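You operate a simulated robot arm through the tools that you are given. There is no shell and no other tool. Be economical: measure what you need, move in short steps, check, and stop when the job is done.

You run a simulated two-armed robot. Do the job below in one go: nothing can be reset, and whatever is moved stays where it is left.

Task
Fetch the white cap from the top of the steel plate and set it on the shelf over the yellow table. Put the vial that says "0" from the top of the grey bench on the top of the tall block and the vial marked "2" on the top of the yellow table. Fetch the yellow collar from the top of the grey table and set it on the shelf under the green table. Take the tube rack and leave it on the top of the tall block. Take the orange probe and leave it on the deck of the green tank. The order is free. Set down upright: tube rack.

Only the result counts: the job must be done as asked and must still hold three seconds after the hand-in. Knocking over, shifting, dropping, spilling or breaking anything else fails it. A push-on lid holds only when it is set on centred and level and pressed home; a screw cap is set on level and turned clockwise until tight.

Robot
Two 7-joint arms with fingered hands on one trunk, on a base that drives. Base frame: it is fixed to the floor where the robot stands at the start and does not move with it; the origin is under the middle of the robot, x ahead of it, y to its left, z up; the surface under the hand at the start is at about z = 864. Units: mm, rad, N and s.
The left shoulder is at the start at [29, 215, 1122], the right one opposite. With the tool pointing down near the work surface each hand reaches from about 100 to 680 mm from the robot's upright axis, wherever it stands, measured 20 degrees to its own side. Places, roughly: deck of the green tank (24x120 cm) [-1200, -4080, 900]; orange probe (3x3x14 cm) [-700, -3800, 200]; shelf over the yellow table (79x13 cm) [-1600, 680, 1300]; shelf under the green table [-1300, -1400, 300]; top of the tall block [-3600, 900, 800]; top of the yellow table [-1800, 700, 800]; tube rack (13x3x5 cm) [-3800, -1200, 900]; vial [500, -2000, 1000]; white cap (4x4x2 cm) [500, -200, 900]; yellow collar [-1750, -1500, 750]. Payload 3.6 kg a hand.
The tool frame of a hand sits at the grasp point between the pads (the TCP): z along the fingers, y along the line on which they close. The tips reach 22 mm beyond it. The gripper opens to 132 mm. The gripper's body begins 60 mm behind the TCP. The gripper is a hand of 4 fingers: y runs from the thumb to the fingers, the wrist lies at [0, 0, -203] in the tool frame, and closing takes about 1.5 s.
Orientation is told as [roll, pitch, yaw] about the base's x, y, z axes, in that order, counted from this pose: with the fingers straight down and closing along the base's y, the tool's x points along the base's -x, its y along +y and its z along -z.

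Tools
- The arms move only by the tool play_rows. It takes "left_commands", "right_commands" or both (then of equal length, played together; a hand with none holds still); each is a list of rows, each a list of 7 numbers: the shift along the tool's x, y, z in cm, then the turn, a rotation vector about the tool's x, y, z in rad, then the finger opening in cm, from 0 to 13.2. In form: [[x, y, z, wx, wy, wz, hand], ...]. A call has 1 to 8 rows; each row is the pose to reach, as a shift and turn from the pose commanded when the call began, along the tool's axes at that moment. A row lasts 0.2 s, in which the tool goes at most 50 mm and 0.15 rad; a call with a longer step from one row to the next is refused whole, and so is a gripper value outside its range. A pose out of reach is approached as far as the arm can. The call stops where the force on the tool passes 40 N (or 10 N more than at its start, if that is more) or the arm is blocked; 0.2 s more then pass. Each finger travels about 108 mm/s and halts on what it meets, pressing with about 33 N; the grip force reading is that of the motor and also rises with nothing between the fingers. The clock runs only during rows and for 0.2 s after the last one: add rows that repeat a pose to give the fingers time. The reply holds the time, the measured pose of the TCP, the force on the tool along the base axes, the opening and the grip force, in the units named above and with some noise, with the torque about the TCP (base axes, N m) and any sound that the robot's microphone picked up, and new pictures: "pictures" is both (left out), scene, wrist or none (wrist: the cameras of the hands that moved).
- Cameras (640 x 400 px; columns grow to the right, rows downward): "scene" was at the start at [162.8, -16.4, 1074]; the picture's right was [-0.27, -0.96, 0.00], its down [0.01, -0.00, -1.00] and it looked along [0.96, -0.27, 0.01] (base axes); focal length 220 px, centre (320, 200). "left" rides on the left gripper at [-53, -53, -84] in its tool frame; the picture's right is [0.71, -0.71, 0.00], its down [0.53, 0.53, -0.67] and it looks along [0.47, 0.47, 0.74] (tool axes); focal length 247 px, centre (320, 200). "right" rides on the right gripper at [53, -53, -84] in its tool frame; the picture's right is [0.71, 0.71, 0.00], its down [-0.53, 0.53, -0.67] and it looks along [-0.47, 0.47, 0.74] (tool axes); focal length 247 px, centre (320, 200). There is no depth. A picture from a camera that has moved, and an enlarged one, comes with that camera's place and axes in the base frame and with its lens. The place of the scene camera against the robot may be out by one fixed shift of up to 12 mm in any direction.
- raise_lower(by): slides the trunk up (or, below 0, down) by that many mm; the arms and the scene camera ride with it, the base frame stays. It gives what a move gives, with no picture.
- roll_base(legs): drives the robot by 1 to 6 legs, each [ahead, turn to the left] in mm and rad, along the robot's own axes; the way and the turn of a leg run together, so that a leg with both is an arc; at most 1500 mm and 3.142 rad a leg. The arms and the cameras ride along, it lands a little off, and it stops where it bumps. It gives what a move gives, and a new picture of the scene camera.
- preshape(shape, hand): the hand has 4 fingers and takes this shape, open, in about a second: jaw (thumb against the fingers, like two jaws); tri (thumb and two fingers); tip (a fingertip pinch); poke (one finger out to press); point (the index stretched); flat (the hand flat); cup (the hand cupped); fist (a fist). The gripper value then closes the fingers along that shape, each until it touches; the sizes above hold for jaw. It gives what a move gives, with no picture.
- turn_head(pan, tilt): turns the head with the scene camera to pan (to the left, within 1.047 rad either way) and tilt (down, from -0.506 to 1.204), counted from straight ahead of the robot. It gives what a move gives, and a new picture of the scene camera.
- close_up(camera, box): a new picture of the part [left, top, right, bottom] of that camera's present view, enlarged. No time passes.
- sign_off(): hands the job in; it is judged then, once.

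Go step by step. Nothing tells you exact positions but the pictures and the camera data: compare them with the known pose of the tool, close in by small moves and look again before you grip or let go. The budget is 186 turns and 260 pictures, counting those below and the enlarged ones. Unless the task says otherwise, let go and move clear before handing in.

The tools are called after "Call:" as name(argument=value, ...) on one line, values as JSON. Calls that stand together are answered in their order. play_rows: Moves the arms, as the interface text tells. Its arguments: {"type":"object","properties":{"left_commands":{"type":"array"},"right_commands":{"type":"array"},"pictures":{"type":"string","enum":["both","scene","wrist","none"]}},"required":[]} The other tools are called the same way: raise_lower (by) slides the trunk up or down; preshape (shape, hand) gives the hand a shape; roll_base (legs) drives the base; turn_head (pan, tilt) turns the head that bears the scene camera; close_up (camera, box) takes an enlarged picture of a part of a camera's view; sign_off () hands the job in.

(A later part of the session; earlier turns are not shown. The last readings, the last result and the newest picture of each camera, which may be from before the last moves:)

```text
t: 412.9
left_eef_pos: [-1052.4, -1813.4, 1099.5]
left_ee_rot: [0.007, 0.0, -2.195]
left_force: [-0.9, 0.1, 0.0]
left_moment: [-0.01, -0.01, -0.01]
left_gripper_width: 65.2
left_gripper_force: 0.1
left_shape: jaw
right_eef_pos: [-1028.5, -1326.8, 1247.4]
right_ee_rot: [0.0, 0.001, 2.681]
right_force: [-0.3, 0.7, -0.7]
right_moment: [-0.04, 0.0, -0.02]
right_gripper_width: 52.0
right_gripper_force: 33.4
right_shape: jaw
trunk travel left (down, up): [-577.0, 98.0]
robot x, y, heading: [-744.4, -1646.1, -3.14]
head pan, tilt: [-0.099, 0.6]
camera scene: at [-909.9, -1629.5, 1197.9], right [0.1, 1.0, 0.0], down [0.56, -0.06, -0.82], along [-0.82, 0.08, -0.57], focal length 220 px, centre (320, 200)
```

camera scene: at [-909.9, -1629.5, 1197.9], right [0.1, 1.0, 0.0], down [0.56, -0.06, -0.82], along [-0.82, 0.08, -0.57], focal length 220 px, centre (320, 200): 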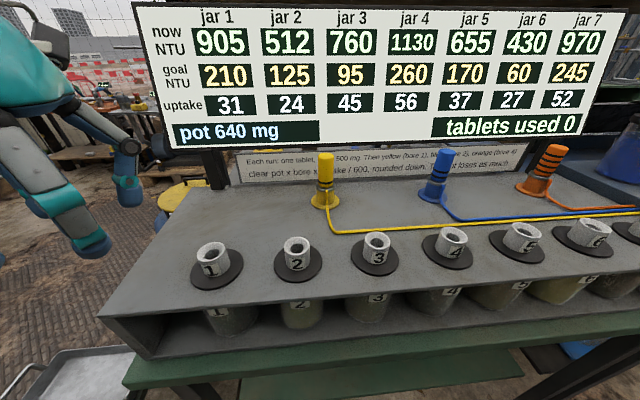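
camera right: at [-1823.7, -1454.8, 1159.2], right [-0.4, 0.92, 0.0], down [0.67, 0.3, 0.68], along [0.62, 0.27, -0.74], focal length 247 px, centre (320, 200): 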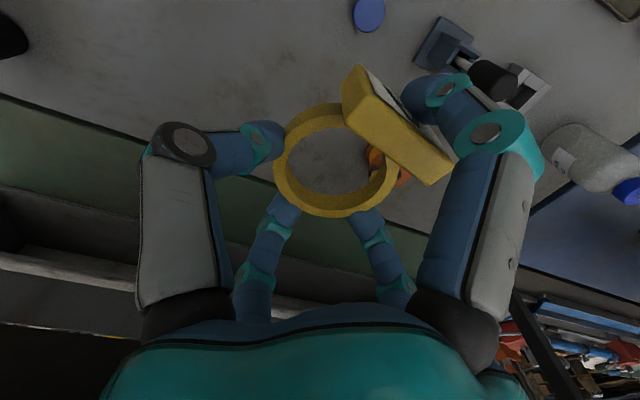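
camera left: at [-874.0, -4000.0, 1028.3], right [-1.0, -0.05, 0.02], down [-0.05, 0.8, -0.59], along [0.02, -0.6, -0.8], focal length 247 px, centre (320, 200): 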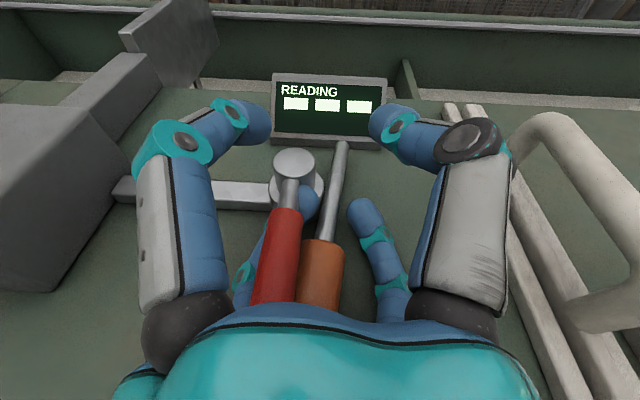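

Before lowering I'll back away from the table, tuck the left hand, lower the trunk and bring the collar down to shelf height in the open.

Call:
roll_base(legs=[[-270, 0]])

Call:
play_rows(left_commands=[[2, 1.3, 0, 0, 0, 0, 6.5], [4.5, 2.9, 0, 0, 0, 0, 6.5], [7, 4.4, 0, 0, 0, 0, 6.5], [9.1, 5.8, 0, 0, 0, 0, 6.5], [9.1, 5.8, 0, 0, 0, 0, 6.5]], pictures="none")

Call:
raise_lower(by=-400)

Call:
play_rows(right_commands=[[-0.5, 2.4, 3.5, 0, 0, 0, 3], [-1, 4.8, 7, 0, 0, 0, 3], [-1.5, 7.2, 10.5, 0, 0, 0, 3], [-2, 9.6, 14, 0, 0, 0, 3], [-2.5, 12, 17.5, 0, 0, 0, 3], [-3, 14.4, 21, 0, 0, 0, 3], [-3.4, 16.5, 25, 0, 0, 0, 3], [-3.8, 18.5, 29, 0, 0, 0, 3]], pictures="none")

```text
t: 414.8
left_eef_pos: [-778.2, -1813.0, 1101.4]
left_ee_rot: [0.002, -0.002, -2.193]
left_force: [0.2, -0.1, 0.1]
left_moment: [-0.03, 0.0, 0.0]
left_gripper_width: 65.0
left_gripper_force: 0.0
left_shape: jaw
right_eef_pos: [-755.8, -1327.5, 1247.8]
right_ee_rot: [0.004, -0.002, 2.685]
right_force: [0.2, 0.8, -0.5]
right_moment: [0.01, 0.0, 0.03]
right_gripper_width: 52.3
right_gripper_force: 32.8
right_shape: jaw
trunk travel left (down, up): [-577.0, 98.0]
robot x, y, heading: [-475.9, -1641.2, -3.132]
head pan, tilt: [-0.099, 0.6]
camera scene: at [-637.5, -1629.8, 1198.2], right [0.09, 1.0, 0.0], down [0.56, -0.05, -0.83], along [-0.82, 0.08, -0.56], focal length 220 px, centre (320, 200)
```

scene: 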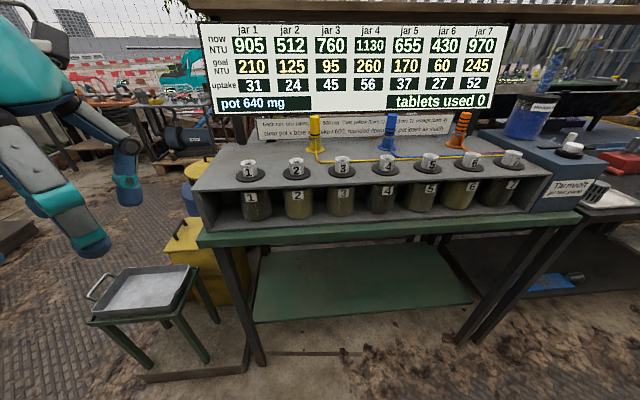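

```text
t: 416.0
left_eef_pos: [-706.1, -1781.7, 1101.3]
left_ee_rot: [0.004, -0.001, -2.193]
left_force: [0.3, 0.5, 1.0]
left_moment: [-0.01, -0.01, 0.0]
left_gripper_width: 64.9
left_gripper_force: 0.1
left_shape: jaw
left hand out of reach, approached as far as the arm can: row 4, 5
right_eef_pos: [-757.9, -1326.8, 1249.0]
right_ee_rot: [-0.001, 0.002, 2.686]
right_force: [-0.4, 0.4, -0.7]
right_moment: [0.0, -0.02, 0.0]
right_gripper_width: 52.3
right_gripper_force: 33.1
right_shape: jaw
trunk travel left (down, up): [-577.0, 98.0]
robot x, y, heading: [-472.6, -1644.4, -3.136]
head pan, tilt: [-0.099, 0.6]
```

```text
t: 419.8
left_eef_pos: [-702.1, -1781.7, 658.6]
left_ee_rot: [0.177, 0.121, -2.178]
left_force: [0.4, 0.0, -0.2]
left_moment: [0.02, -0.03, 0.0]
left_gripper_width: 64.9
left_gripper_force: 0.1
left_shape: jaw
right_eef_pos: [-757.7, -1327.9, 849.1]
right_ee_rot: [0.004, 0.002, 2.683]
right_force: [0.7, 0.2, -0.9]
right_moment: [-0.01, 0.0, -0.02]
right_gripper_width: 52.4
right_gripper_force: 33.5
right_shape: jaw
trunk travel left (down, up): [-177.0, 498.0]
robot x, y, heading: [-474.6, -1647.8, -3.136]
head pan, tilt: [-0.099, 0.6]
```

```text
t: 421.6
left_eef_pos: [-702.3, -1781.8, 658.3]
left_ee_rot: [0.178, 0.124, -2.179]
left_force: [0.1, -0.9, 0.0]
left_moment: [0.0, -0.02, 0.04]
left_gripper_width: 65.0
left_gripper_force: 0.0
left_shape: jaw
right_eef_pos: [-874.3, -1476.8, 557.0]
right_ee_rot: [0.0, 0.0, 2.682]
right_force: [0.5, 0.9, -0.6]
right_moment: [0.0, 0.0, 0.0]
right_gripper_width: 52.2
right_gripper_force: 33.0
right_shape: jaw
trunk travel left (down, up): [-177.0, 498.0]
robot x, y, heading: [-473.0, -1646.5, -3.138]
head pan, tilt: [-0.099, 0.6]
```

The shelf is at z ≈ 350 with its front edge near x ≈ -1074. I'll lower the collar further, then drive in under the table top.

Call:
play_rows(right_commands=[[-1.3, 0.7, 3, 0, 0, 0, 3], [-2.6, 1.3, 6, 0, 0, 0, 3], [-4, 2, 9, 0, 0, 0, 3], [-5.4, 2.7, 11, 0, 0, 0, 3], [-5.4, 2.7, 11, 0, 0, 0, 3]], pictures="none")

Call:
turn_head(pan=-0.3, tilt=0.7)

Call:
close_up(camera="right", box=[0, 0, 640, 400])

```text
t: 422.8
left_eef_pos: [-703.0, -1780.7, 658.7]
left_ee_rot: [0.178, 0.125, -2.178]
left_force: [0.2, -0.5, 0.6]
left_moment: [0.02, -0.04, 0.02]
left_gripper_width: 65.0
left_gripper_force: 0.0
left_shape: jaw
right_eef_pos: [-933.8, -1478.6, 447.8]
right_ee_rot: [0.0, 0.003, 2.683]
right_force: [0.6, -0.1, 0.1]
right_moment: [-0.03, 0.01, -0.01]
right_gripper_width: 52.4
right_gripper_force: 33.6
right_shape: jaw
trunk travel left (down, up): [-177.0, 498.0]
robot x, y, heading: [-475.6, -1644.4, -3.137]
head pan, tilt: [-0.099, 0.6]
```

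```text
t: 423.6
left_eef_pos: [-702.7, -1780.8, 657.5]
left_ee_rot: [0.179, 0.124, -2.179]
left_force: [0.4, 0.6, -1.0]
left_moment: [-0.01, 0.02, 0.02]
left_gripper_width: 64.9
left_gripper_force: 0.0
left_shape: jaw
right_eef_pos: [-933.8, -1477.5, 448.7]
right_ee_rot: [-0.001, 0.002, 2.685]
right_force: [-0.6, -0.3, -0.3]
right_moment: [0.03, -0.01, 0.02]
right_gripper_width: 52.4
right_gripper_force: 33.2
right_shape: jaw
trunk travel left (down, up): [-177.0, 498.0]
robot x, y, heading: [-479.2, -1645.2, -3.136]
head pan, tilt: [-0.3, 0.7]
camera scene: at [-637.6, -1613.6, 777.6], right [0.29, 0.96, 0.0], down [0.62, -0.19, -0.76], along [-0.73, 0.22, -0.64], focal length 220 px, centre (320, 200)
```

scene: 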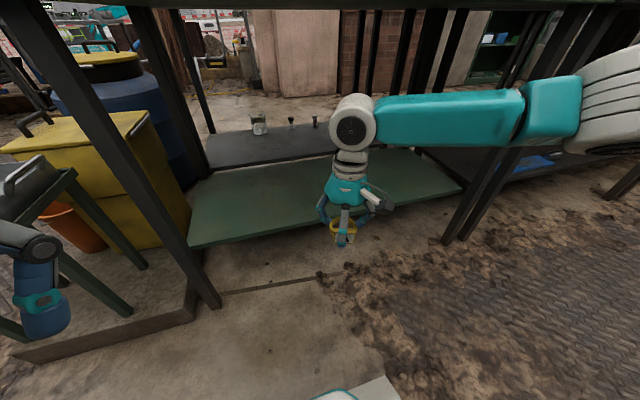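

```text
1.00 times, centred on (320, 200) of right (not enlarged: the box is as wide or as high as the picture)
camera zoom: at [-861.4, -1453.2, 531.1], right [0.32, -0.95, 0.0], down [-0.7, -0.24, 0.67], along [-0.63, -0.22, -0.74], focal length 247 px, centre (320, 200)
```

zoom: 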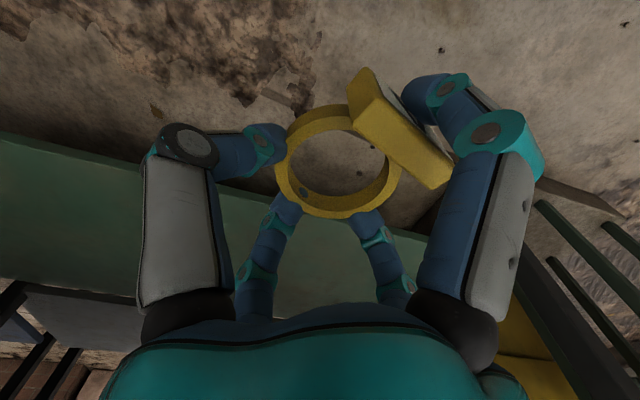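

The collar hangs just in front of the shelf, whose front edge is near x ≈ -1074. I'll drive in 215 mm so it is over the shelf.

Call:
roll_base(legs=[[215, 0]])

Call:
play_rows(right_commands=[[0, 0, 3, 0, 0, 0, 3], [0, 0, 6, 0, 0, 0, 3], [0, 0, 8, 0, 0, 0, 3], [0, 0, 9.5, 0, 0, 0, 3], [0, 0, 10.5, 0, 0, 0, 3], [0, 0, 11.3, 0, 0, 0, 3], [0, 0, 12, 0, 0, 0, 3], [0, 0, 12.6, 0, 0, 0, 3]], pictures="both")

```text
t: 425.2
left_eef_pos: [-918.6, -1781.7, 658.4]
left_ee_rot: [0.179, 0.124, -2.18]
left_force: [0.4, 0.4, 0.2]
left_moment: [-0.01, -0.03, -0.01]
left_gripper_width: 64.7
left_gripper_force: 0.1
left_shape: jaw
right_eef_pos: [-1149.5, -1478.6, 447.9]
right_ee_rot: [-0.001, 0.002, 2.685]
right_force: [0.7, 0.1, 0.6]
right_moment: [0.02, 0.01, 0.0]
right_gripper_width: 52.3
right_gripper_force: 32.5
right_shape: jaw
trunk travel left (down, up): [-177.0, 498.0]
robot x, y, heading: [-687.3, -1645.4, -3.134]
head pan, tilt: [-0.3, 0.7]
camera scene: at [-853.5, -1614.5, 777.6], right [0.29, 0.96, 0.0], down [0.62, -0.19, -0.76], along [-0.73, 0.22, -0.64], focal length 220 px, centre (320, 200)
```

scene: 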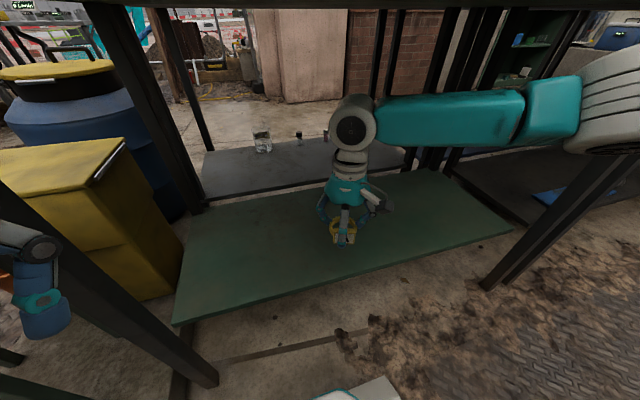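

```text
t: 427.0
left_eef_pos: [-918.4, -1782.2, 659.0]
left_ee_rot: [0.179, 0.124, -2.181]
left_force: [0.8, 0.3, 0.8]
left_moment: [-0.01, 0.01, -0.01]
left_gripper_width: 65.1
left_gripper_force: 0.0
left_shape: jaw
right_eef_pos: [-1149.1, -1477.5, 322.7]
right_ee_rot: [0.001, 0.002, 2.683]
right_force: [-1.1, -0.4, -0.4]
right_moment: [-0.03, -0.02, -0.01]
right_gripper_width: 52.2
right_gripper_force: 32.9
right_shape: jaw
trunk travel left (down, up): [-177.0, 498.0]
robot x, y, heading: [-687.4, -1644.1, -3.135]
head pan, tilt: [-0.3, 0.7]
camera scene: at [-853.5, -1614.5, 777.6], right [0.29, 0.96, 0.0], down [0.62, -0.19, -0.76], along [-0.73, 0.22, -0.64], focal length 220 px, centre (320, 200)
camera right: at [-1076.6, -1453.5, 405.4], right [0.32, -0.95, 0.0], down [-0.71, -0.24, 0.67], along [-0.63, -0.21, -0.75], focal length 247 px, centre (320, 200)
```

scene: 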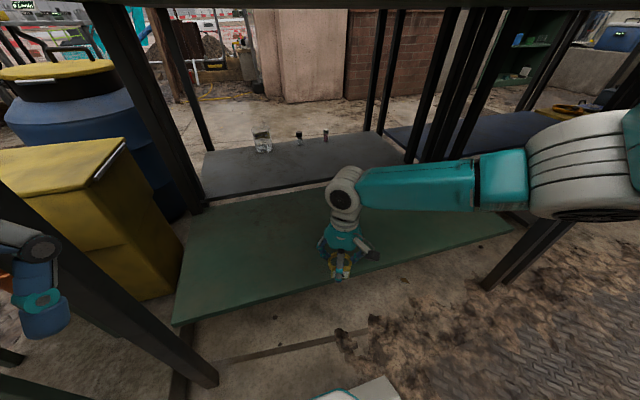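
right: 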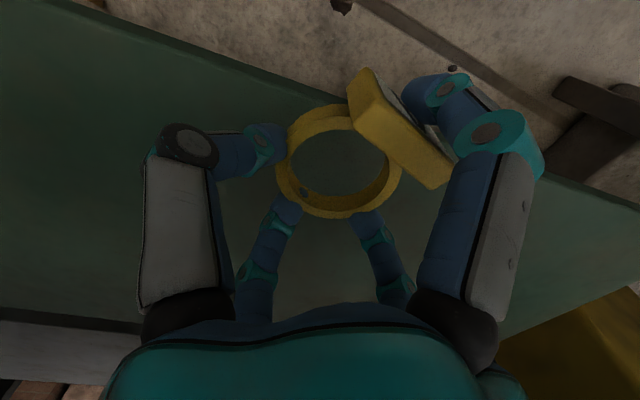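

The shelf is slightly lower and deeper than I estimated (z ≈ 288, front x ≈ -1111), so the collar is too near the edge. I'll rise a little, drive in 38 mm more and lower onto it.

Call:
play_rows(right_commands=[[0, 0, -1.5, 0, 0, 0, 3], [0, 0, -2.5, 0, 0, 0, 3], [0, 0, -2.5, 0, 0, 0, 3]], pictures="none")

Call:
roll_base(legs=[[38, 0]])

Call:
play_rows(right_commands=[[0, 0, 1.5, 0, 0, 0, 3], [0, 0, 3, 0, 0, 0, 3], [0, 0, 3.7, 0, 0, 0, 3], [0, 0, 4.3, 0, 0, 0, 3], [0, 0, 4.9, 0, 0, 0, 3], [0, 0, 5.5, 0, 0, 0, 3], [0, 0, 6.1, 0, 0, 0, 3], [0, 0, 6.7, 0, 0, 0, 3]], pictures="wrist")

```text
t: 427.8
left_eef_pos: [-918.5, -1781.4, 659.3]
left_ee_rot: [0.176, 0.125, -2.18]
left_force: [0.5, -0.4, 0.2]
left_moment: [0.0, -0.03, 0.01]
left_gripper_width: 65.2
left_gripper_force: 0.1
left_shape: jaw
right_eef_pos: [-1148.0, -1478.5, 347.1]
right_ee_rot: [0.0, 0.001, 2.685]
right_force: [0.6, 0.7, -0.4]
right_moment: [-0.01, 0.01, -0.01]
right_gripper_width: 52.5
right_gripper_force: 32.9
right_shape: jaw
trunk travel left (down, up): [-177.0, 498.0]
robot x, y, heading: [-690.1, -1646.5, -3.138]
head pan, tilt: [-0.3, 0.7]
```

```text
t: 428.7
left_eef_pos: [-922.5, -1784.1, 661.6]
left_ee_rot: [0.189, 0.136, -2.204]
left_force: [-0.8, 0.0, -0.4]
left_moment: [-0.01, -0.04, 0.0]
left_gripper_width: 65.3
left_gripper_force: 0.0
left_shape: jaw
right_eef_pos: [-1166.6, -1478.5, 354.4]
right_ee_rot: [0.005, -0.01, 2.685]
right_force: [0.9, 0.2, 0.0]
right_moment: [0.01, 0.04, 0.01]
right_gripper_width: 52.5
right_gripper_force: 33.2
right_shape: jaw
trunk travel left (down, up): [-177.0, 498.0]
robot x, y, heading: [-709.3, -1645.0, -3.123]
head pan, tilt: [-0.3, 0.7]
stopped in leg 1: the robot was blocked; the commanded pose is now the measured one
camera scene: at [-865.7, -1615.7, 779.6], right [0.28, 0.96, 0.0], down [0.61, -0.18, -0.77], along [-0.74, 0.22, -0.63], focal length 220 px, centre (320, 200)
```

scene: 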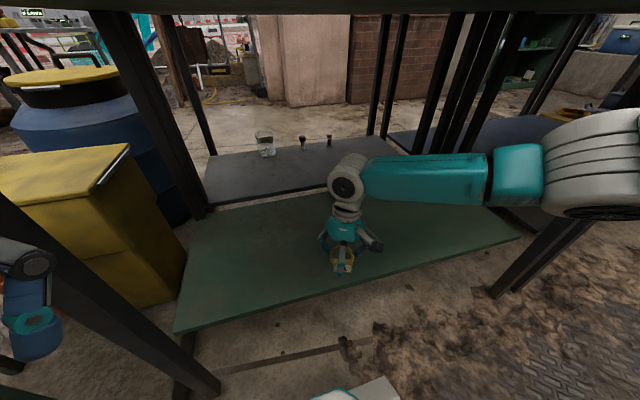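

```text
t: 430.5
left_eef_pos: [-922.0, -1783.7, 660.9]
left_ee_rot: [0.176, 0.134, -2.214]
left_force: [-0.7, -0.3, -1.0]
left_moment: [0.01, 0.01, -0.01]
left_gripper_width: 65.2
left_gripper_force: 0.0
left_shape: jaw
right_eef_pos: [-1169.3, -1479.7, 288.0]
right_ee_rot: [0.002, -0.009, 2.687]
right_force: [-0.8, -0.1, 0.2]
right_moment: [0.04, 0.03, -0.04]
right_gripper_width: 52.1
right_gripper_force: 33.2
right_shape: jaw
trunk travel left (down, up): [-177.0, 498.0]
robot x, y, heading: [-712.3, -1647.6, -3.13]
head pan, tilt: [-0.3, 0.7]
camera right: at [-1096.3, -1455.0, 370.0], right [0.32, -0.95, 0.0], down [-0.7, -0.24, 0.68], along [-0.64, -0.22, -0.74], focal length 247 px, centre (320, 200)
```

right: 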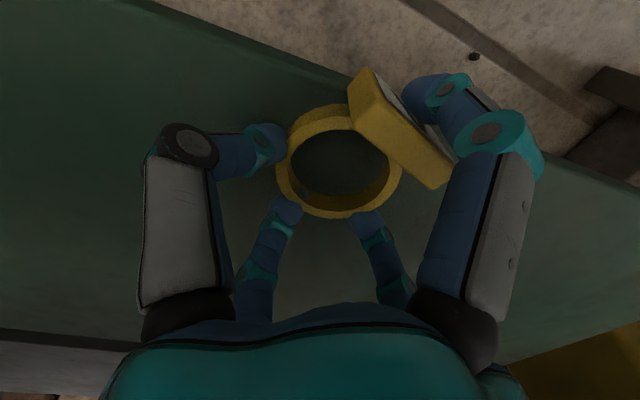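

The shelf is lower still, so the collar needs to go about 60 mm deeper, but the base is blocked. I'll back off slightly, lift the hand, lower the trunk by 100, then extend the arm deeper.

Call:
play_rows(right_commands=[[0, 0, -4, 0, 0, 0, 3], [0, 0, -8, 0, 0, 0, 3], [0, 0, -11, 0, 0, 0, 3], [0, 0, -11, 0, 0, 0, 3]], pictures="none")

Call:
raise_lower(by=-100)

Call:
play_rows(right_commands=[[-2.2, 1.1, 0, 0, 0, 0, 3], [-4.5, 2.2, 0, 0, 0, 0, 3], [-6.7, 3.3, 0.5, 0, 0, 0, 3], [-6.7, 3.3, 2, 0, 0, 0, 3], [-6.7, 3.3, 3.5, 0, 0, 0, 3], [-6.7, 3.3, 3.5, 0, 0, 0, 3]], pictures="wrist")

```text
t: 431.5
left_eef_pos: [-922.6, -1784.9, 660.9]
left_ee_rot: [0.174, 0.133, -2.214]
left_force: [0.5, -1.2, 0.4]
left_moment: [-0.01, 0.01, 0.02]
left_gripper_width: 64.9
left_gripper_force: 0.0
left_shape: jaw
right_eef_pos: [-1168.1, -1479.1, 398.7]
right_ee_rot: [0.004, -0.008, 2.686]
right_force: [0.1, -0.2, 0.1]
right_moment: [-0.02, 0.02, 0.0]
right_gripper_width: 52.3
right_gripper_force: 32.3
right_shape: jaw
trunk travel left (down, up): [-177.0, 498.0]
robot x, y, heading: [-713.2, -1648.1, -3.131]
head pan, tilt: [-0.3, 0.7]
```

```text
t: 432.8
left_eef_pos: [-929.5, -1785.7, 539.2]
left_ee_rot: [0.315, 0.219, -2.152]
left_force: [-0.6, 0.5, 0.2]
left_moment: [-0.02, 0.0, 0.0]
left_gripper_width: 64.6
left_gripper_force: 0.0
left_shape: jaw
right_eef_pos: [-1171.7, -1480.3, 292.1]
right_ee_rot: [-0.002, -0.001, 2.686]
right_force: [0.0, -0.4, 0.1]
right_moment: [-0.03, 0.0, 0.04]
right_gripper_width: 52.3
right_gripper_force: 32.7
right_shape: jaw
trunk travel left (down, up): [-77.0, 598.0]
robot x, y, heading: [-710.9, -1645.1, -3.133]
head pan, tilt: [-0.3, 0.7]
```

```text
t: 433.9
left_eef_pos: [-922.5, -1782.3, 536.2]
left_ee_rot: [0.303, 0.22, -2.185]
left_force: [-0.3, 0.1, -0.1]
left_moment: [0.0, 0.02, -0.02]
left_gripper_width: 64.9
left_gripper_force: 0.1
left_shape: jaw
right_eef_pos: [-1252.9, -1479.0, 278.9]
right_ee_rot: [0.004, -0.012, 2.688]
right_force: [5.2, 2.7, 22.3]
right_moment: [-0.15, -0.63, 0.17]
right_gripper_width: 52.4
right_gripper_force: 33.0
right_shape: jaw
trunk travel left (down, up): [-77.0, 598.0]
robot x, y, heading: [-713.2, -1645.1, -3.129]
head pan, tilt: [-0.3, 0.7]
stopped in row 5 (right hand): the force on the tool passed its limit at 50 N (the readings are from after the stop); the commanded pose is now the measured one
camera right: at [-1180.1, -1454.3, 362.7], right [0.33, -0.95, 0.0], down [-0.7, -0.24, 0.68], along [-0.64, -0.22, -0.74], focal length 247 px, centre (320, 200)
```

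right: 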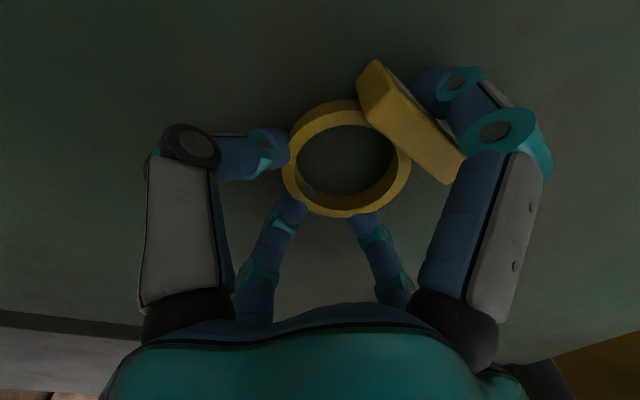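

The collar is down on the shelf, well inside, with contact at z ≈ 257. I'll open and rise.

Call:
play_rows(right_commands=[[0, 0, -0.1, 0, 0, 0, 6], [0, 0, -0.1, 0, 0, 0, 7.5], [0, 0, -0.1, 0, 0, 0, 8.5], [0, 0, -0.1, 0, 0, 0, 9], [0, 0, -2, 0, 0, 0, 9.3], [0, 0, -5, 0, 0, 0, 9.3], [0, 0, -9, 0, 0, 0, 9.3], [0, 0, -12, 0, 0, 0, 9.3]], pictures="wrist")

```text
t: 435.7
left_eef_pos: [-923.4, -1783.2, 535.5]
left_ee_rot: [0.305, 0.222, -2.186]
left_force: [-0.8, 0.4, -0.5]
left_moment: [0.02, -0.01, 0.02]
left_gripper_width: 64.8
left_gripper_force: 0.1
left_shape: jaw
right_eef_pos: [-1249.6, -1477.8, 397.5]
right_ee_rot: [0.0, -0.006, 2.686]
right_force: [-0.3, 0.1, -0.7]
right_moment: [0.01, 0.02, 0.0]
right_gripper_width: 92.7
right_gripper_force: 0.1
right_shape: jaw
trunk travel left (down, up): [-77.0, 598.0]
robot x, y, heading: [-711.9, -1647.7, -3.13]
head pan, tilt: [-0.3, 0.7]
camera right: at [-1177.4, -1453.7, 479.4], right [0.32, -0.95, 0.0], down [-0.7, -0.24, 0.67], along [-0.64, -0.21, -0.74], focal length 247 px, centre (320, 200)
```

right: 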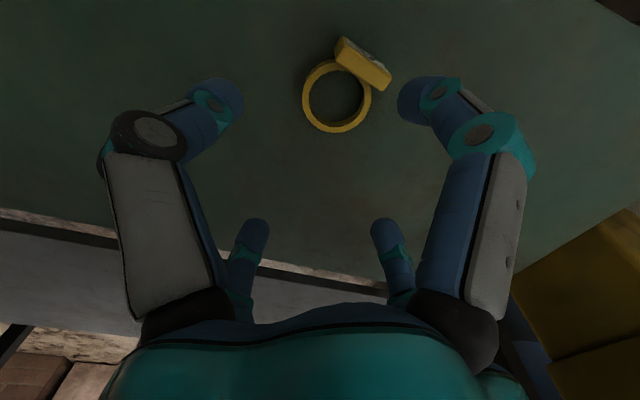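

The collar is on the shelf. Now for vial "0": I'll back out, raise the trunk, lift both hands and turn round with short back-and-forth arcs.

Call:
roll_base(legs=[[-330, 0]])

Call:
raise_lower(by=330)

Call:
play_rows(left_commands=[[0, 0, -4, 0.04, -0.03, 0, 6.5], [0, 0, -8, 0.08, -0.06, 0, 6.5], [0, 0, -12, 0.12, -0.09, 0, 6.5], [0, 0, -16, 0.16, -0.12, 0, 6.5], [0, 0, -20, 0.2, -0.15, 0, 6.5], [0, 0, -22, 0.25, -0.18, 0, 6.5], [0, 0, -22, 0.3, -0.22, 0, 6.5]], right_commands=[[0.8, 0, -4.5, 0, 0, 0, 8], [1.6, 0, -9, 0, 0, 0, 8], [2.4, -0.5, -13.5, 0, 0, 0, 8], [3.2, -1, -18, 0, 0, 0, 8], [4, -1.5, -22.5, 0, 0, 0, 8], [5, -2, -27, 0, 0, 0, 8], [6.5, -2.5, -31.5, 0, 0, 0, 8]], pictures="none")

```text
t: 437.9
left_eef_pos: [-592.6, -1779.6, 535.7]
left_ee_rot: [0.305, 0.221, -2.189]
left_force: [0.8, 0.5, 0.6]
left_moment: [0.0, -0.01, -0.02]
left_gripper_width: 65.1
left_gripper_force: 0.1
left_shape: jaw
right_eef_pos: [-918.7, -1474.5, 396.6]
right_ee_rot: [0.0, -0.006, 2.684]
right_force: [-0.7, 0.1, 0.4]
right_moment: [-0.01, -0.02, 0.02]
right_gripper_width: 93.0
right_gripper_force: 0.1
right_shape: jaw
trunk travel left (down, up): [-77.0, 598.0]
robot x, y, heading: [-377.2, -1641.7, -3.134]
head pan, tilt: [-0.3, 0.7]
camera scene: at [-546.0, -1612.3, 674.3], right [0.29, 0.96, 0.0], down [0.62, -0.19, -0.76], along [-0.73, 0.22, -0.65], focal length 220 px, centre (320, 200)
```

scene: 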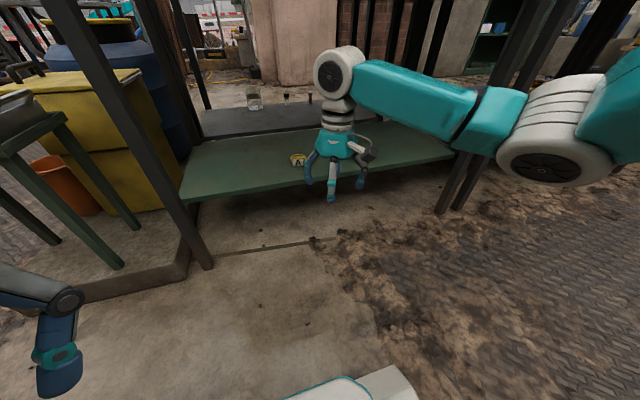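

```text
t: 441.1
left_eef_pos: [-592.9, -1779.4, 866.5]
left_ee_rot: [0.306, 0.223, -2.187]
left_force: [-0.5, -0.1, 0.4]
left_moment: [-0.01, 0.04, 0.0]
left_gripper_width: 64.8
left_gripper_force: 0.0
left_shape: jaw
right_eef_pos: [-918.9, -1473.1, 726.8]
right_ee_rot: [0.0, -0.005, 2.685]
right_force: [0.8, 0.1, 0.8]
right_moment: [0.02, -0.01, 0.02]
right_gripper_width: 93.0
right_gripper_force: 0.1
right_shape: jaw
trunk travel left (down, up): [-407.0, 268.0]
robot x, y, heading: [-380.5, -1644.3, -3.135]
head pan, tilt: [-0.3, 0.7]
```

```text
t: 442.7
left_eef_pos: [-672.6, -1778.0, 1071.3]
left_ee_rot: [-0.002, 0.003, -2.221]
left_force: [0.5, 0.6, 0.3]
left_moment: [0.05, 0.02, 0.0]
left_gripper_width: 65.2
left_gripper_force: 0.1
left_shape: jaw
right_eef_pos: [-846.4, -1480.7, 1043.0]
right_ee_rot: [0.001, -0.007, 2.683]
right_force: [0.7, 0.0, 0.0]
right_moment: [0.02, 0.01, 0.02]
right_gripper_width: 80.5
right_gripper_force: 0.0
right_shape: jaw
trunk travel left (down, up): [-407.0, 268.0]
robot x, y, heading: [-379.5, -1643.5, -3.137]
head pan, tilt: [-0.3, 0.7]
```

The collar is visible resting on the shelf. Now I'll turn round with alternating arcs.

Call:
turn_head(pan=-0.35, tilt=0.45)

Call:
roll_base(legs=[[-120, 0.5], [150, 0.5], [-200, 0.55], [150, 0.55], [-150, 0.55], [120, 0.5]])

```text
t: 443.5
left_eef_pos: [-672.6, -1777.8, 1070.9]
left_ee_rot: [0.0, 0.005, -2.222]
left_force: [-0.6, 0.0, -0.6]
left_moment: [0.04, -0.02, 0.0]
left_gripper_width: 64.9
left_gripper_force: 0.1
left_shape: jaw
right_eef_pos: [-847.5, -1480.2, 1042.2]
right_ee_rot: [0.001, -0.005, 2.685]
right_force: [1.3, 0.5, -0.8]
right_moment: [0.03, -0.02, 0.01]
right_gripper_width: 80.4
right_gripper_force: 0.2
right_shape: jaw
trunk travel left (down, up): [-407.0, 268.0]
robot x, y, heading: [-378.7, -1648.2, -3.138]
head pan, tilt: [-0.351, 0.45]
camera scene: at [-545.0, -1605.9, 1039.2], right [0.34, 0.94, 0.0], down [0.41, -0.15, -0.9], along [-0.85, 0.3, -0.44], focal length 220 px, centre (320, 200)
```

scene: 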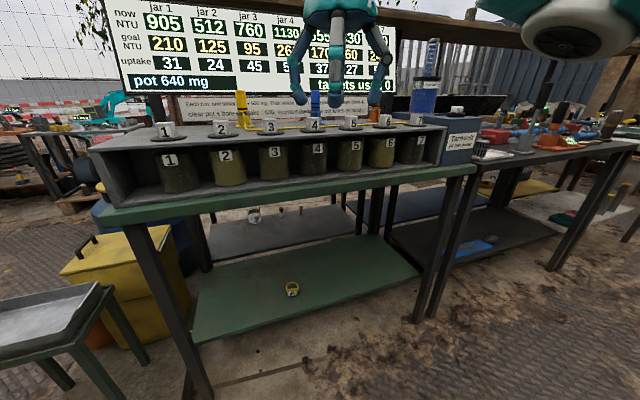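

```text
t: 447.3
left_eef_pos: [-382.4, -2016.2, 1072.3]
left_ee_rot: [-0.003, 0.003, -1.157]
left_force: [0.4, 0.2, -0.4]
left_moment: [-0.04, 0.03, 0.03]
left_gripper_width: 64.6
left_gripper_force: 0.0
left_shape: jaw
right_eef_pos: [-730.2, -2024.9, 1046.8]
right_ee_rot: [0.0, -0.013, -2.533]
right_force: [1.1, 0.8, 0.4]
right_moment: [0.0, 0.01, 0.03]
right_gripper_width: 80.0
right_gripper_force: 0.1
right_shape: jaw
trunk travel left (down, up): [-407.0, 268.0]
robot x, y, heading: [-393.4, -1677.4, -2.108]
head pan, tilt: [-0.351, 0.45]
stopped in leg 3: the robot was blocked; the commanded pose is now the measured one
camera scene: at [-501.8, -1794.8, 1039.9], right [-0.63, 0.78, 0.0], down [0.34, 0.27, -0.9], along [-0.7, -0.57, -0.43], focal length 220 px, centre (320, 200)
```

scene: 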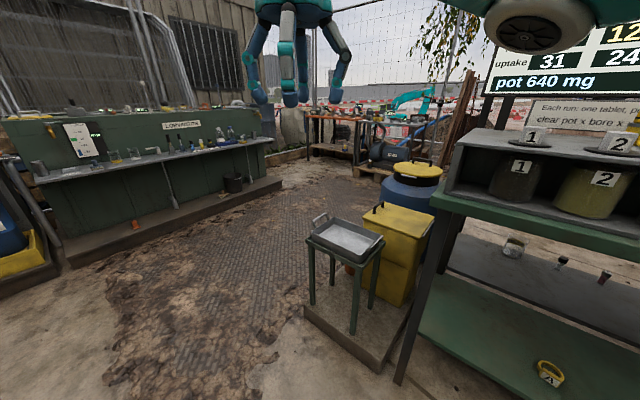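

I'll continue with longer arcs, which slip less.

Call:
roll_base(legs=[[-300, 0.5], [300, 0.55], [-300, 0.55], [230, 0.5]])

```text
t: 451.8
left_eef_pos: [30.2, -1738.3, 1074.8]
left_ee_rot: [-0.009, 0.0, 0.014]
left_force: [0.4, 1.8, 0.7]
left_moment: [-0.08, -0.05, 0.01]
left_gripper_width: 64.9
left_gripper_force: 0.0
left_shape: jaw
right_eef_pos: [-96.7, -2062.1, 1049.4]
right_ee_rot: [0.0, -0.023, -1.367]
right_force: [-0.6, 0.5, 1.3]
right_moment: [-0.12, -0.03, 0.02]
right_gripper_width: 79.9
right_gripper_force: 0.0
right_shape: jaw
trunk travel left (down, up): [-407.0, 268.0]
robot x, y, heading: [-297.0, -1638.3, -0.993]
head pan, tilt: [-0.351, 0.45]
stopped in leg 3: the robot was blocked; the commanded pose is now the measured one
camera scene: at [-235.9, -1775.0, 1040.6], right [-0.97, -0.23, 0.0], down [-0.1, 0.42, -0.9], along [0.21, -0.88, -0.43], focal length 220 px, centre (320, 200)
```

scene: 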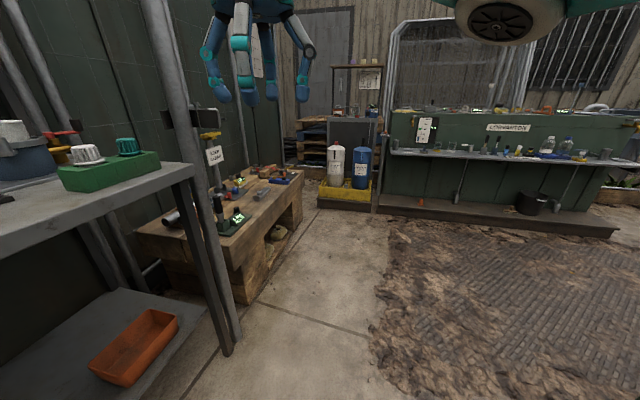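

One more pair of arcs should bring me square to the bench.

Call:
roll_base(legs=[[-260, 0.5], [300, 0.48]])

```text
t: 455.3
left_eef_pos: [77.4, -1322.3, 1072.5]
left_ee_rot: [0.002, 0.003, 1.0]
left_force: [-0.1, 0.0, -0.6]
left_moment: [0.0, 0.01, 0.03]
left_gripper_width: 64.7
left_gripper_force: 0.0
left_shape: jaw
right_eef_pos: [276.6, -1607.0, 1046.7]
right_ee_rot: [-0.003, -0.013, -0.387]
right_force: [-0.6, 0.1, 1.0]
right_moment: [-0.03, 0.0, -0.02]
right_gripper_width: 80.2
right_gripper_force: 0.1
right_shape: jaw
trunk travel left (down, up): [-407.0, 268.0]
robot x, y, heading: [-199.4, -1553.3, -0.02]
head pan, tilt: [-0.351, 0.45]
camera scene: at [-37.0, -1579.8, 1039.2], right [-0.36, -0.93, 0.0], down [-0.41, 0.15, -0.9], along [0.84, -0.32, -0.44], focal length 220 px, centre (320, 200)
```

scene: 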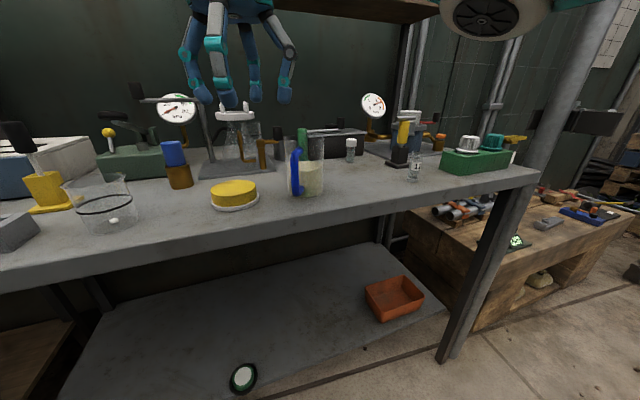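

Vial "0" is confirmed at about [498, -1877]. I'll raise the right hand over the glassware, shift it towards the vial and drive in.

Call:
play_rows(right_commands=[[0, 0, -4.5, 0, 0, 0, 8], [0, 0, -9, 0, 0, 0, 8], [-1.8, -4.3, -9, 0, 0, 0, 8], [-3.5, -8.6, -9, 0, 0, 0, 8], [-5.3, -12.9, -9, 0, 0, 0.05, 8], [-7, -17.2, -9, 0, 0, 0.1, 8], [-8.7, -21.3, -9, 0, 0, 0.1, 8], [-8.7, -21.3, -9, 0, 0, 0.1, 8]], pictures="none")

Call:
roll_base(legs=[[130, 0]])

```text
t: 457.1
left_eef_pos: [77.6, -1323.1, 1072.9]
left_ee_rot: [0.0, 0.0, 0.997]
left_force: [-0.2, -0.2, -0.6]
left_moment: [0.01, 0.0, 0.05]
left_gripper_width: 64.9
left_gripper_force: 0.0
left_shape: jaw
right_eef_pos: [277.1, -1839.0, 1135.3]
right_ee_rot: [0.0, -0.012, -0.485]
right_force: [-0.2, -0.1, -0.2]
right_moment: [0.01, 0.01, -0.01]
right_gripper_width: 79.9
right_gripper_force: 0.1
right_shape: jaw
trunk travel left (down, up): [-407.0, 268.0]
robot x, y, heading: [-199.3, -1556.0, -0.012]
head pan, tilt: [-0.351, 0.45]
```

```text
t: 458.4
left_eef_pos: [210.8, -1325.5, 1072.1]
left_ee_rot: [0.003, 0.004, 0.995]
left_force: [0.0, 0.2, 0.1]
left_moment: [0.0, 0.07, -0.01]
left_gripper_width: 64.8
left_gripper_force: 0.0
left_shape: jaw
right_eef_pos: [409.8, -1841.1, 1133.8]
right_ee_rot: [0.002, -0.011, -0.487]
right_force: [-0.4, 0.3, 0.5]
right_moment: [-0.04, 0.01, 0.01]
right_gripper_width: 79.9
right_gripper_force: 0.0
right_shape: jaw
trunk travel left (down, up): [-407.0, 268.0]
robot x, y, heading: [-67.5, -1561.4, -0.015]
head pan, tilt: [-0.351, 0.45]
camera scene: at [95.8, -1582.8, 1038.9], right [-0.36, -0.93, 0.0], down [-0.41, 0.16, -0.9], along [0.84, -0.32, -0.44], focal length 220 px, centre (320, 200)
```

scene: 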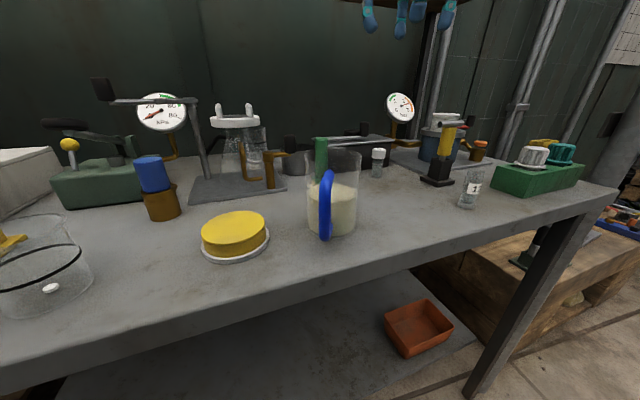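

I'll move above vial "0" and lower to check the alignment.

Call:
play_rows(right_commands=[[-3.4, 0.3, 1, 0, 0, 0, 7.5], [-6.8, 0.6, 3, 0, 0, 0, 7.5], [-10, 0.9, 6, 0, 0, 0, 7.5], [-10, 0.9, 10, 0, 0, 0, 7.5], [-10, 0.9, 14, 0, 0, 0, 7.5], [-10, 0.9, 15.5, 0, 0, 0, 7.5], [-10, 0.9, 15.5, 0, 0, 0, 7.5]], pictures="wrist")

```text
t: 460.0
left_eef_pos: [207.5, -1326.0, 1073.6]
left_ee_rot: [0.002, 0.002, 0.995]
left_force: [0.2, -0.4, 0.1]
left_moment: [0.0, 0.03, 0.01]
left_gripper_width: 64.8
left_gripper_force: 0.1
left_shape: jaw
right_eef_pos: [502.2, -1880.1, 979.8]
right_ee_rot: [0.003, -0.012, -0.485]
right_force: [0.3, -0.4, -0.1]
right_moment: [0.0, 0.01, 0.0]
right_gripper_width: 75.3
right_gripper_force: 0.0
right_shape: jaw
trunk travel left (down, up): [-407.0, 268.0]
robot x, y, heading: [-66.7, -1555.8, -0.018]
head pan, tilt: [-0.351, 0.45]
camera right: at [430.2, -1901.6, 1063.0], right [-0.29, 0.96, -0.01], down [0.7, 0.22, 0.68], along [0.65, 0.19, -0.74], focal length 247 px, centre (320, 200)
```

right: 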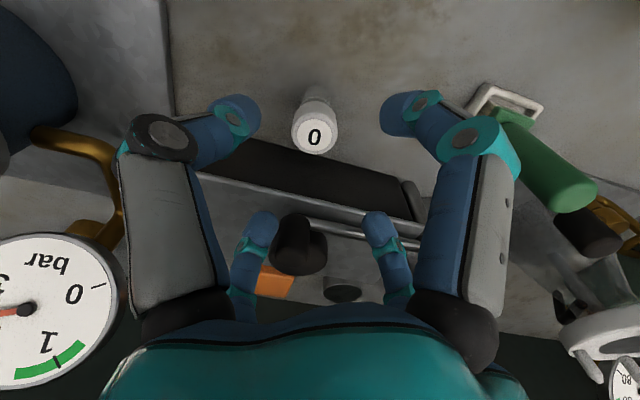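

A black box sits just behind the vial, so I'll rotate the hand another 0.3 rad and narrow the opening to stay clear of it, then descend.

Call:
play_rows(right_commands=[[0.2, -0.3, 0.5, 0, 0, 0.1, 6], [0.3, -0.6, 1, 0, 0, 0.2, 5], [0.3, -0.6, 2, 0, 0, 0.3, 4.5], [0.3, -0.6, 3.5, 0, 0, 0.3, 4.5], [0.3, -0.6, 5, 0, 0, 0.3, 4.5], [0.3, -0.6, 6, 0, 0, 0.3, 4.5], [0.3, -0.6, 6.8, 0, 0, 0.3, 4.5], [0.3, -0.6, 6.8, 0, 0, 0.3, 4.5]], pictures="wrist")

```text
t: 461.8
left_eef_pos: [209.5, -1325.2, 1073.6]
left_ee_rot: [0.001, 0.003, 0.997]
left_force: [-0.2, 0.0, -0.1]
left_moment: [0.02, -0.02, 0.02]
left_gripper_width: 64.9
left_gripper_force: 0.0
left_shape: jaw
right_eef_pos: [497.6, -1883.7, 914.7]
right_ee_rot: [0.006, -0.012, -0.787]
right_force: [-0.2, 0.5, -0.8]
right_moment: [0.02, 0.01, -0.02]
right_gripper_width: 45.6
right_gripper_force: 0.1
right_shape: jaw
trunk travel left (down, up): [-407.0, 268.0]
robot x, y, heading: [-67.5, -1555.6, -0.016]
head pan, tilt: [-0.351, 0.45]
camera right: at [422.5, -1883.2, 996.2], right [0.0, 1.0, 0.0], down [0.74, 0.0, 0.68], along [0.68, 0.0, -0.74], focal length 247 px, centre (320, 200)
```

right: 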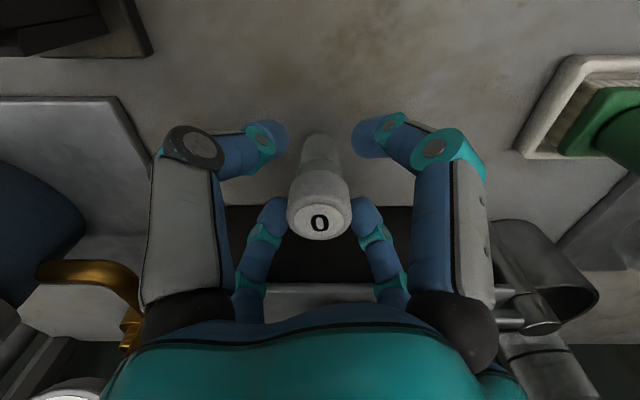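

Vial "0" is centred between the fingers with nothing touching. I'll go down a touch, close and lift.

Call:
play_rows(right_commands=[[0, 0, 0.5, 0, 0, 0, 4], [0, 0, 0.5, 0, 0, 0, 2.5], [0, 0, 0.5, 0, 0, 0, 1], [0, 0, 0.5, 0, 0, 0, 0.5], [0, 0, 0.5, 0, 0, 0, 0.5], [0, 0, 0.5, 0, 0, 0, 0.5], [0, 0, 0.5, 0, 0, 0, 0.5]], pictures="none")

Call:
play_rows(right_commands=[[0, 0, -3, 0, 0, 0, 0.5], [0, 0, -7, 0, 0, 0, 0.5], [0, 0, -11, 0, 0, 0, 0.5], [0, 0, -15, 0, 0, 0, 0.5], [0, 0, -19, 0, 0, 0, 0.5], [2, 2, -21, 0, 0, 0, 0.5], [4, 4, -22, 0, 0, 0, 0.5], [4, 4, -22, 0, 0, 0, 0.5]], pictures="wrist")

```text
t: 463.4
left_eef_pos: [207.9, -1324.2, 1073.1]
left_ee_rot: [0.0, 0.001, 0.997]
left_force: [1.0, 0.8, -0.1]
left_moment: [-0.03, 0.0, 0.01]
left_gripper_width: 65.3
left_gripper_force: 0.1
left_shape: jaw
right_eef_pos: [497.3, -1883.9, 908.4]
right_ee_rot: [0.005, -0.009, -0.787]
right_force: [-0.8, -0.1, 0.5]
right_moment: [0.03, -0.03, -0.01]
right_gripper_width: 16.5
right_gripper_force: 33.2
right_shape: jaw
trunk travel left (down, up): [-407.0, 268.0]
robot x, y, heading: [-66.7, -1553.1, -0.02]
head pan, tilt: [-0.351, 0.45]
```

```text
t: 465.2
left_eef_pos: [207.7, -1324.7, 1074.0]
left_ee_rot: [0.001, 0.001, 0.996]
left_force: [-1.0, 0.2, 1.1]
left_moment: [-0.03, -0.01, 0.0]
left_gripper_width: 65.3
left_gripper_force: 0.1
left_shape: jaw
right_eef_pos: [494.2, -1826.2, 1129.4]
right_ee_rot: [0.006, -0.009, -0.788]
right_force: [-0.5, -0.4, -0.6]
right_moment: [-0.04, 0.01, -0.02]
right_gripper_width: 16.3
right_gripper_force: 33.2
right_shape: jaw
trunk travel left (down, up): [-407.0, 268.0]
robot x, y, heading: [-66.8, -1556.2, -0.011]
head pan, tilt: [-0.351, 0.45]
camera right: at [418.8, -1826.2, 1211.4], right [0.0, 1.0, 0.0], down [0.74, 0.0, 0.68], along [0.68, 0.0, -0.74], focal length 247 px, centre (320, 200)
```

right: 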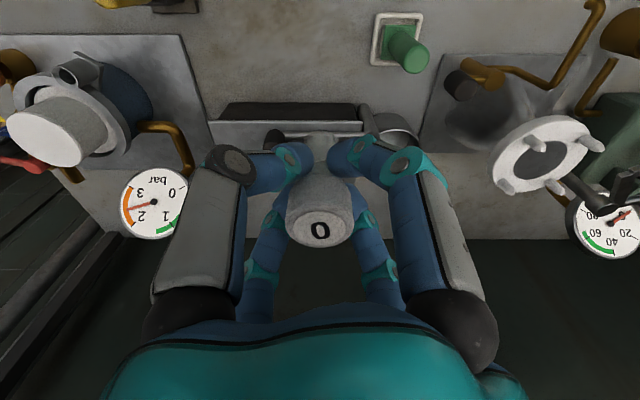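

Vial "0" is held. I'll retract, back out and start the trip to the tall block.

Call:
play_rows(right_commands=[[3.5, -3.5, 0, 0, 0, 0, 0.5], [7, -7, 0, 0, 0, 0, 0.5], [10.5, -10.5, 0, 0, 0, 0, 0.5], [13.5, -13.5, 0, 0, 0, 0, 0.5], [13.5, -13.5, 0, 0, 0, 0, 0.5]], pictures="none")

Call:
roll_base(legs=[[-330, 0], [-150, 0.45], [250, 0.45]])

Call:
roll_base(legs=[[-150, 0.3], [350, 0.36], [1400, 0]])

```text
t: 466.4
left_eef_pos: [208.2, -1324.5, 1073.7]
left_ee_rot: [0.002, 0.003, 0.996]
left_force: [-0.5, 0.1, -0.1]
left_moment: [0.01, 0.02, 0.04]
left_gripper_width: 65.0
left_gripper_force: 0.0
left_shape: jaw
right_eef_pos: [303.3, -1825.7, 1127.2]
right_ee_rot: [0.005, -0.01, -0.786]
right_force: [0.6, -0.4, 0.1]
right_moment: [-0.01, 0.01, -0.01]
right_gripper_width: 16.3
right_gripper_force: 33.6
right_shape: jaw
trunk travel left (down, up): [-407.0, 268.0]
robot x, y, heading: [-68.8, -1559.6, -0.011]
head pan, tilt: [-0.351, 0.45]
```

```text
t: 471.3
left_eef_pos: [-362.1, -1067.7, 1073.2]
left_ee_rot: [0.005, 0.004, 1.906]
left_force: [0.0, 0.4, -0.1]
left_moment: [0.0, -0.01, 0.02]
left_gripper_width: 64.7
left_gripper_force: 0.0
left_shape: jaw
right_eef_pos: [89.6, -1301.0, 1127.1]
right_ee_rot: [0.004, -0.011, 0.122]
right_force: [0.4, 0.3, 0.2]
right_moment: [0.0, -0.01, -0.05]
right_gripper_width: 16.4
right_gripper_force: 33.6
right_shape: jaw
trunk travel left (down, up): [-407.0, 268.0]
robot x, y, heading: [-337.6, -1438.6, 0.892]
head pan, tilt: [-0.351, 0.45]
camera scene: at [-211.0, -1323.5, 1039.1], right [0.51, -0.86, 0.0], down [-0.37, -0.23, -0.9], along [0.77, 0.46, -0.44], focal length 220 px, centre (320, 200)
```

scene: 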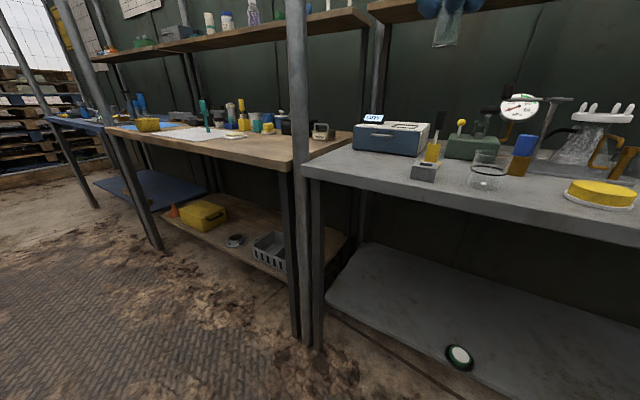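

```text
t: 481.1
left_eef_pos: [-563.5, 441.9, 1073.7]
left_ee_rot: [0.004, 0.002, 2.561]
left_force: [-0.1, -0.4, -0.6]
left_moment: [-0.02, -0.03, 0.0]
left_gripper_width: 64.7
left_gripper_force: 0.1
left_shape: jaw
right_eef_pos: [-62.0, 533.6, 1128.0]
right_ee_rot: [0.004, -0.01, 0.777]
right_force: [-0.2, 0.3, -0.1]
right_moment: [-0.01, 0.0, 0.0]
right_gripper_width: 16.0
right_gripper_force: 32.9
right_shape: jaw
trunk travel left (down, up): [-407.0, 268.0]
robot x, y, heading: [-317.6, 163.6, 1.546]
head pan, tilt: [-0.351, 0.45]
camera scene: at [-283.4, 333.9, 1039.2], right [0.93, -0.37, 0.0], down [-0.16, -0.41, -0.9], along [0.33, 0.84, -0.44], focal length 220 px, centre (320, 200)
```

scene: 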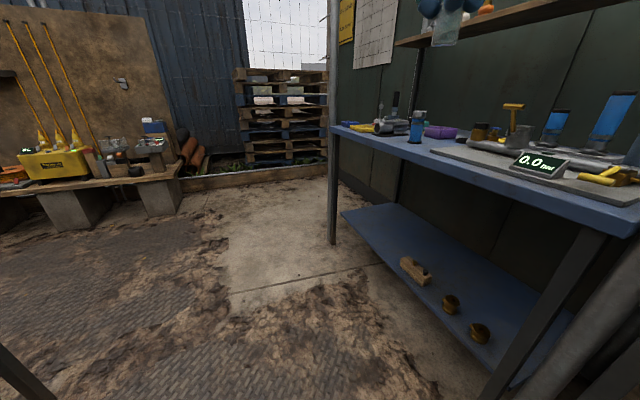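

The route is going smoothly. Next come the arcs around the north end of the island and west along y ≈ 1670.

Call:
roll_base(legs=[[830, 0], [500, 0.78], [500, 0.8], [1400, 0]])

```text
t: 489.9
left_eef_pos: [-1096.7, 1456.3, 1075.5]
left_ee_rot: [-0.001, -0.002, -2.376]
left_force: [-2.0, 1.3, -0.9]
left_moment: [-0.04, -0.13, 0.01]
left_gripper_width: 65.1
left_gripper_force: 0.1
left_shape: jaw
right_eef_pos: [-1074.5, 1965.4, 1129.9]
right_ee_rot: [0.006, -0.017, 2.127]
right_force: [-1.3, 0.0, -0.5]
right_moment: [-0.02, -0.12, 0.01]
right_gripper_width: 16.0
right_gripper_force: 32.6
right_shape: jaw
trunk travel left (down, up): [-407.0, 268.0]
robot x, y, heading: [-769.7, 1661.1, 2.935]
head pan, tilt: [-0.351, 0.45]
stopped in leg 3: the robot was blocked; the commanded pose is now the measured one
camera scene: at [-925.7, 1736.9, 1038.1], right [0.53, 0.85, 0.0], down [0.38, -0.23, -0.9], along [-0.76, 0.48, -0.44], focal length 220 px, centre (320, 200)
```

scene: 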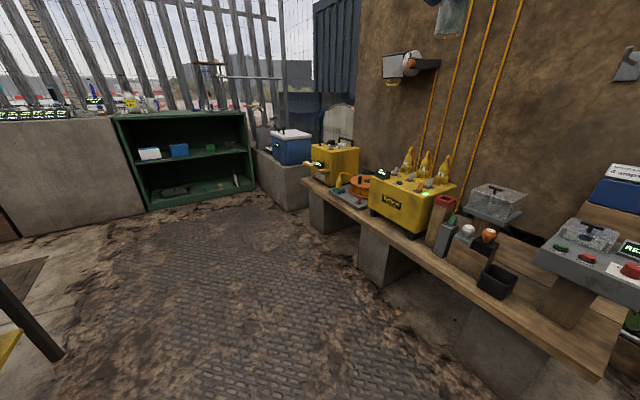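

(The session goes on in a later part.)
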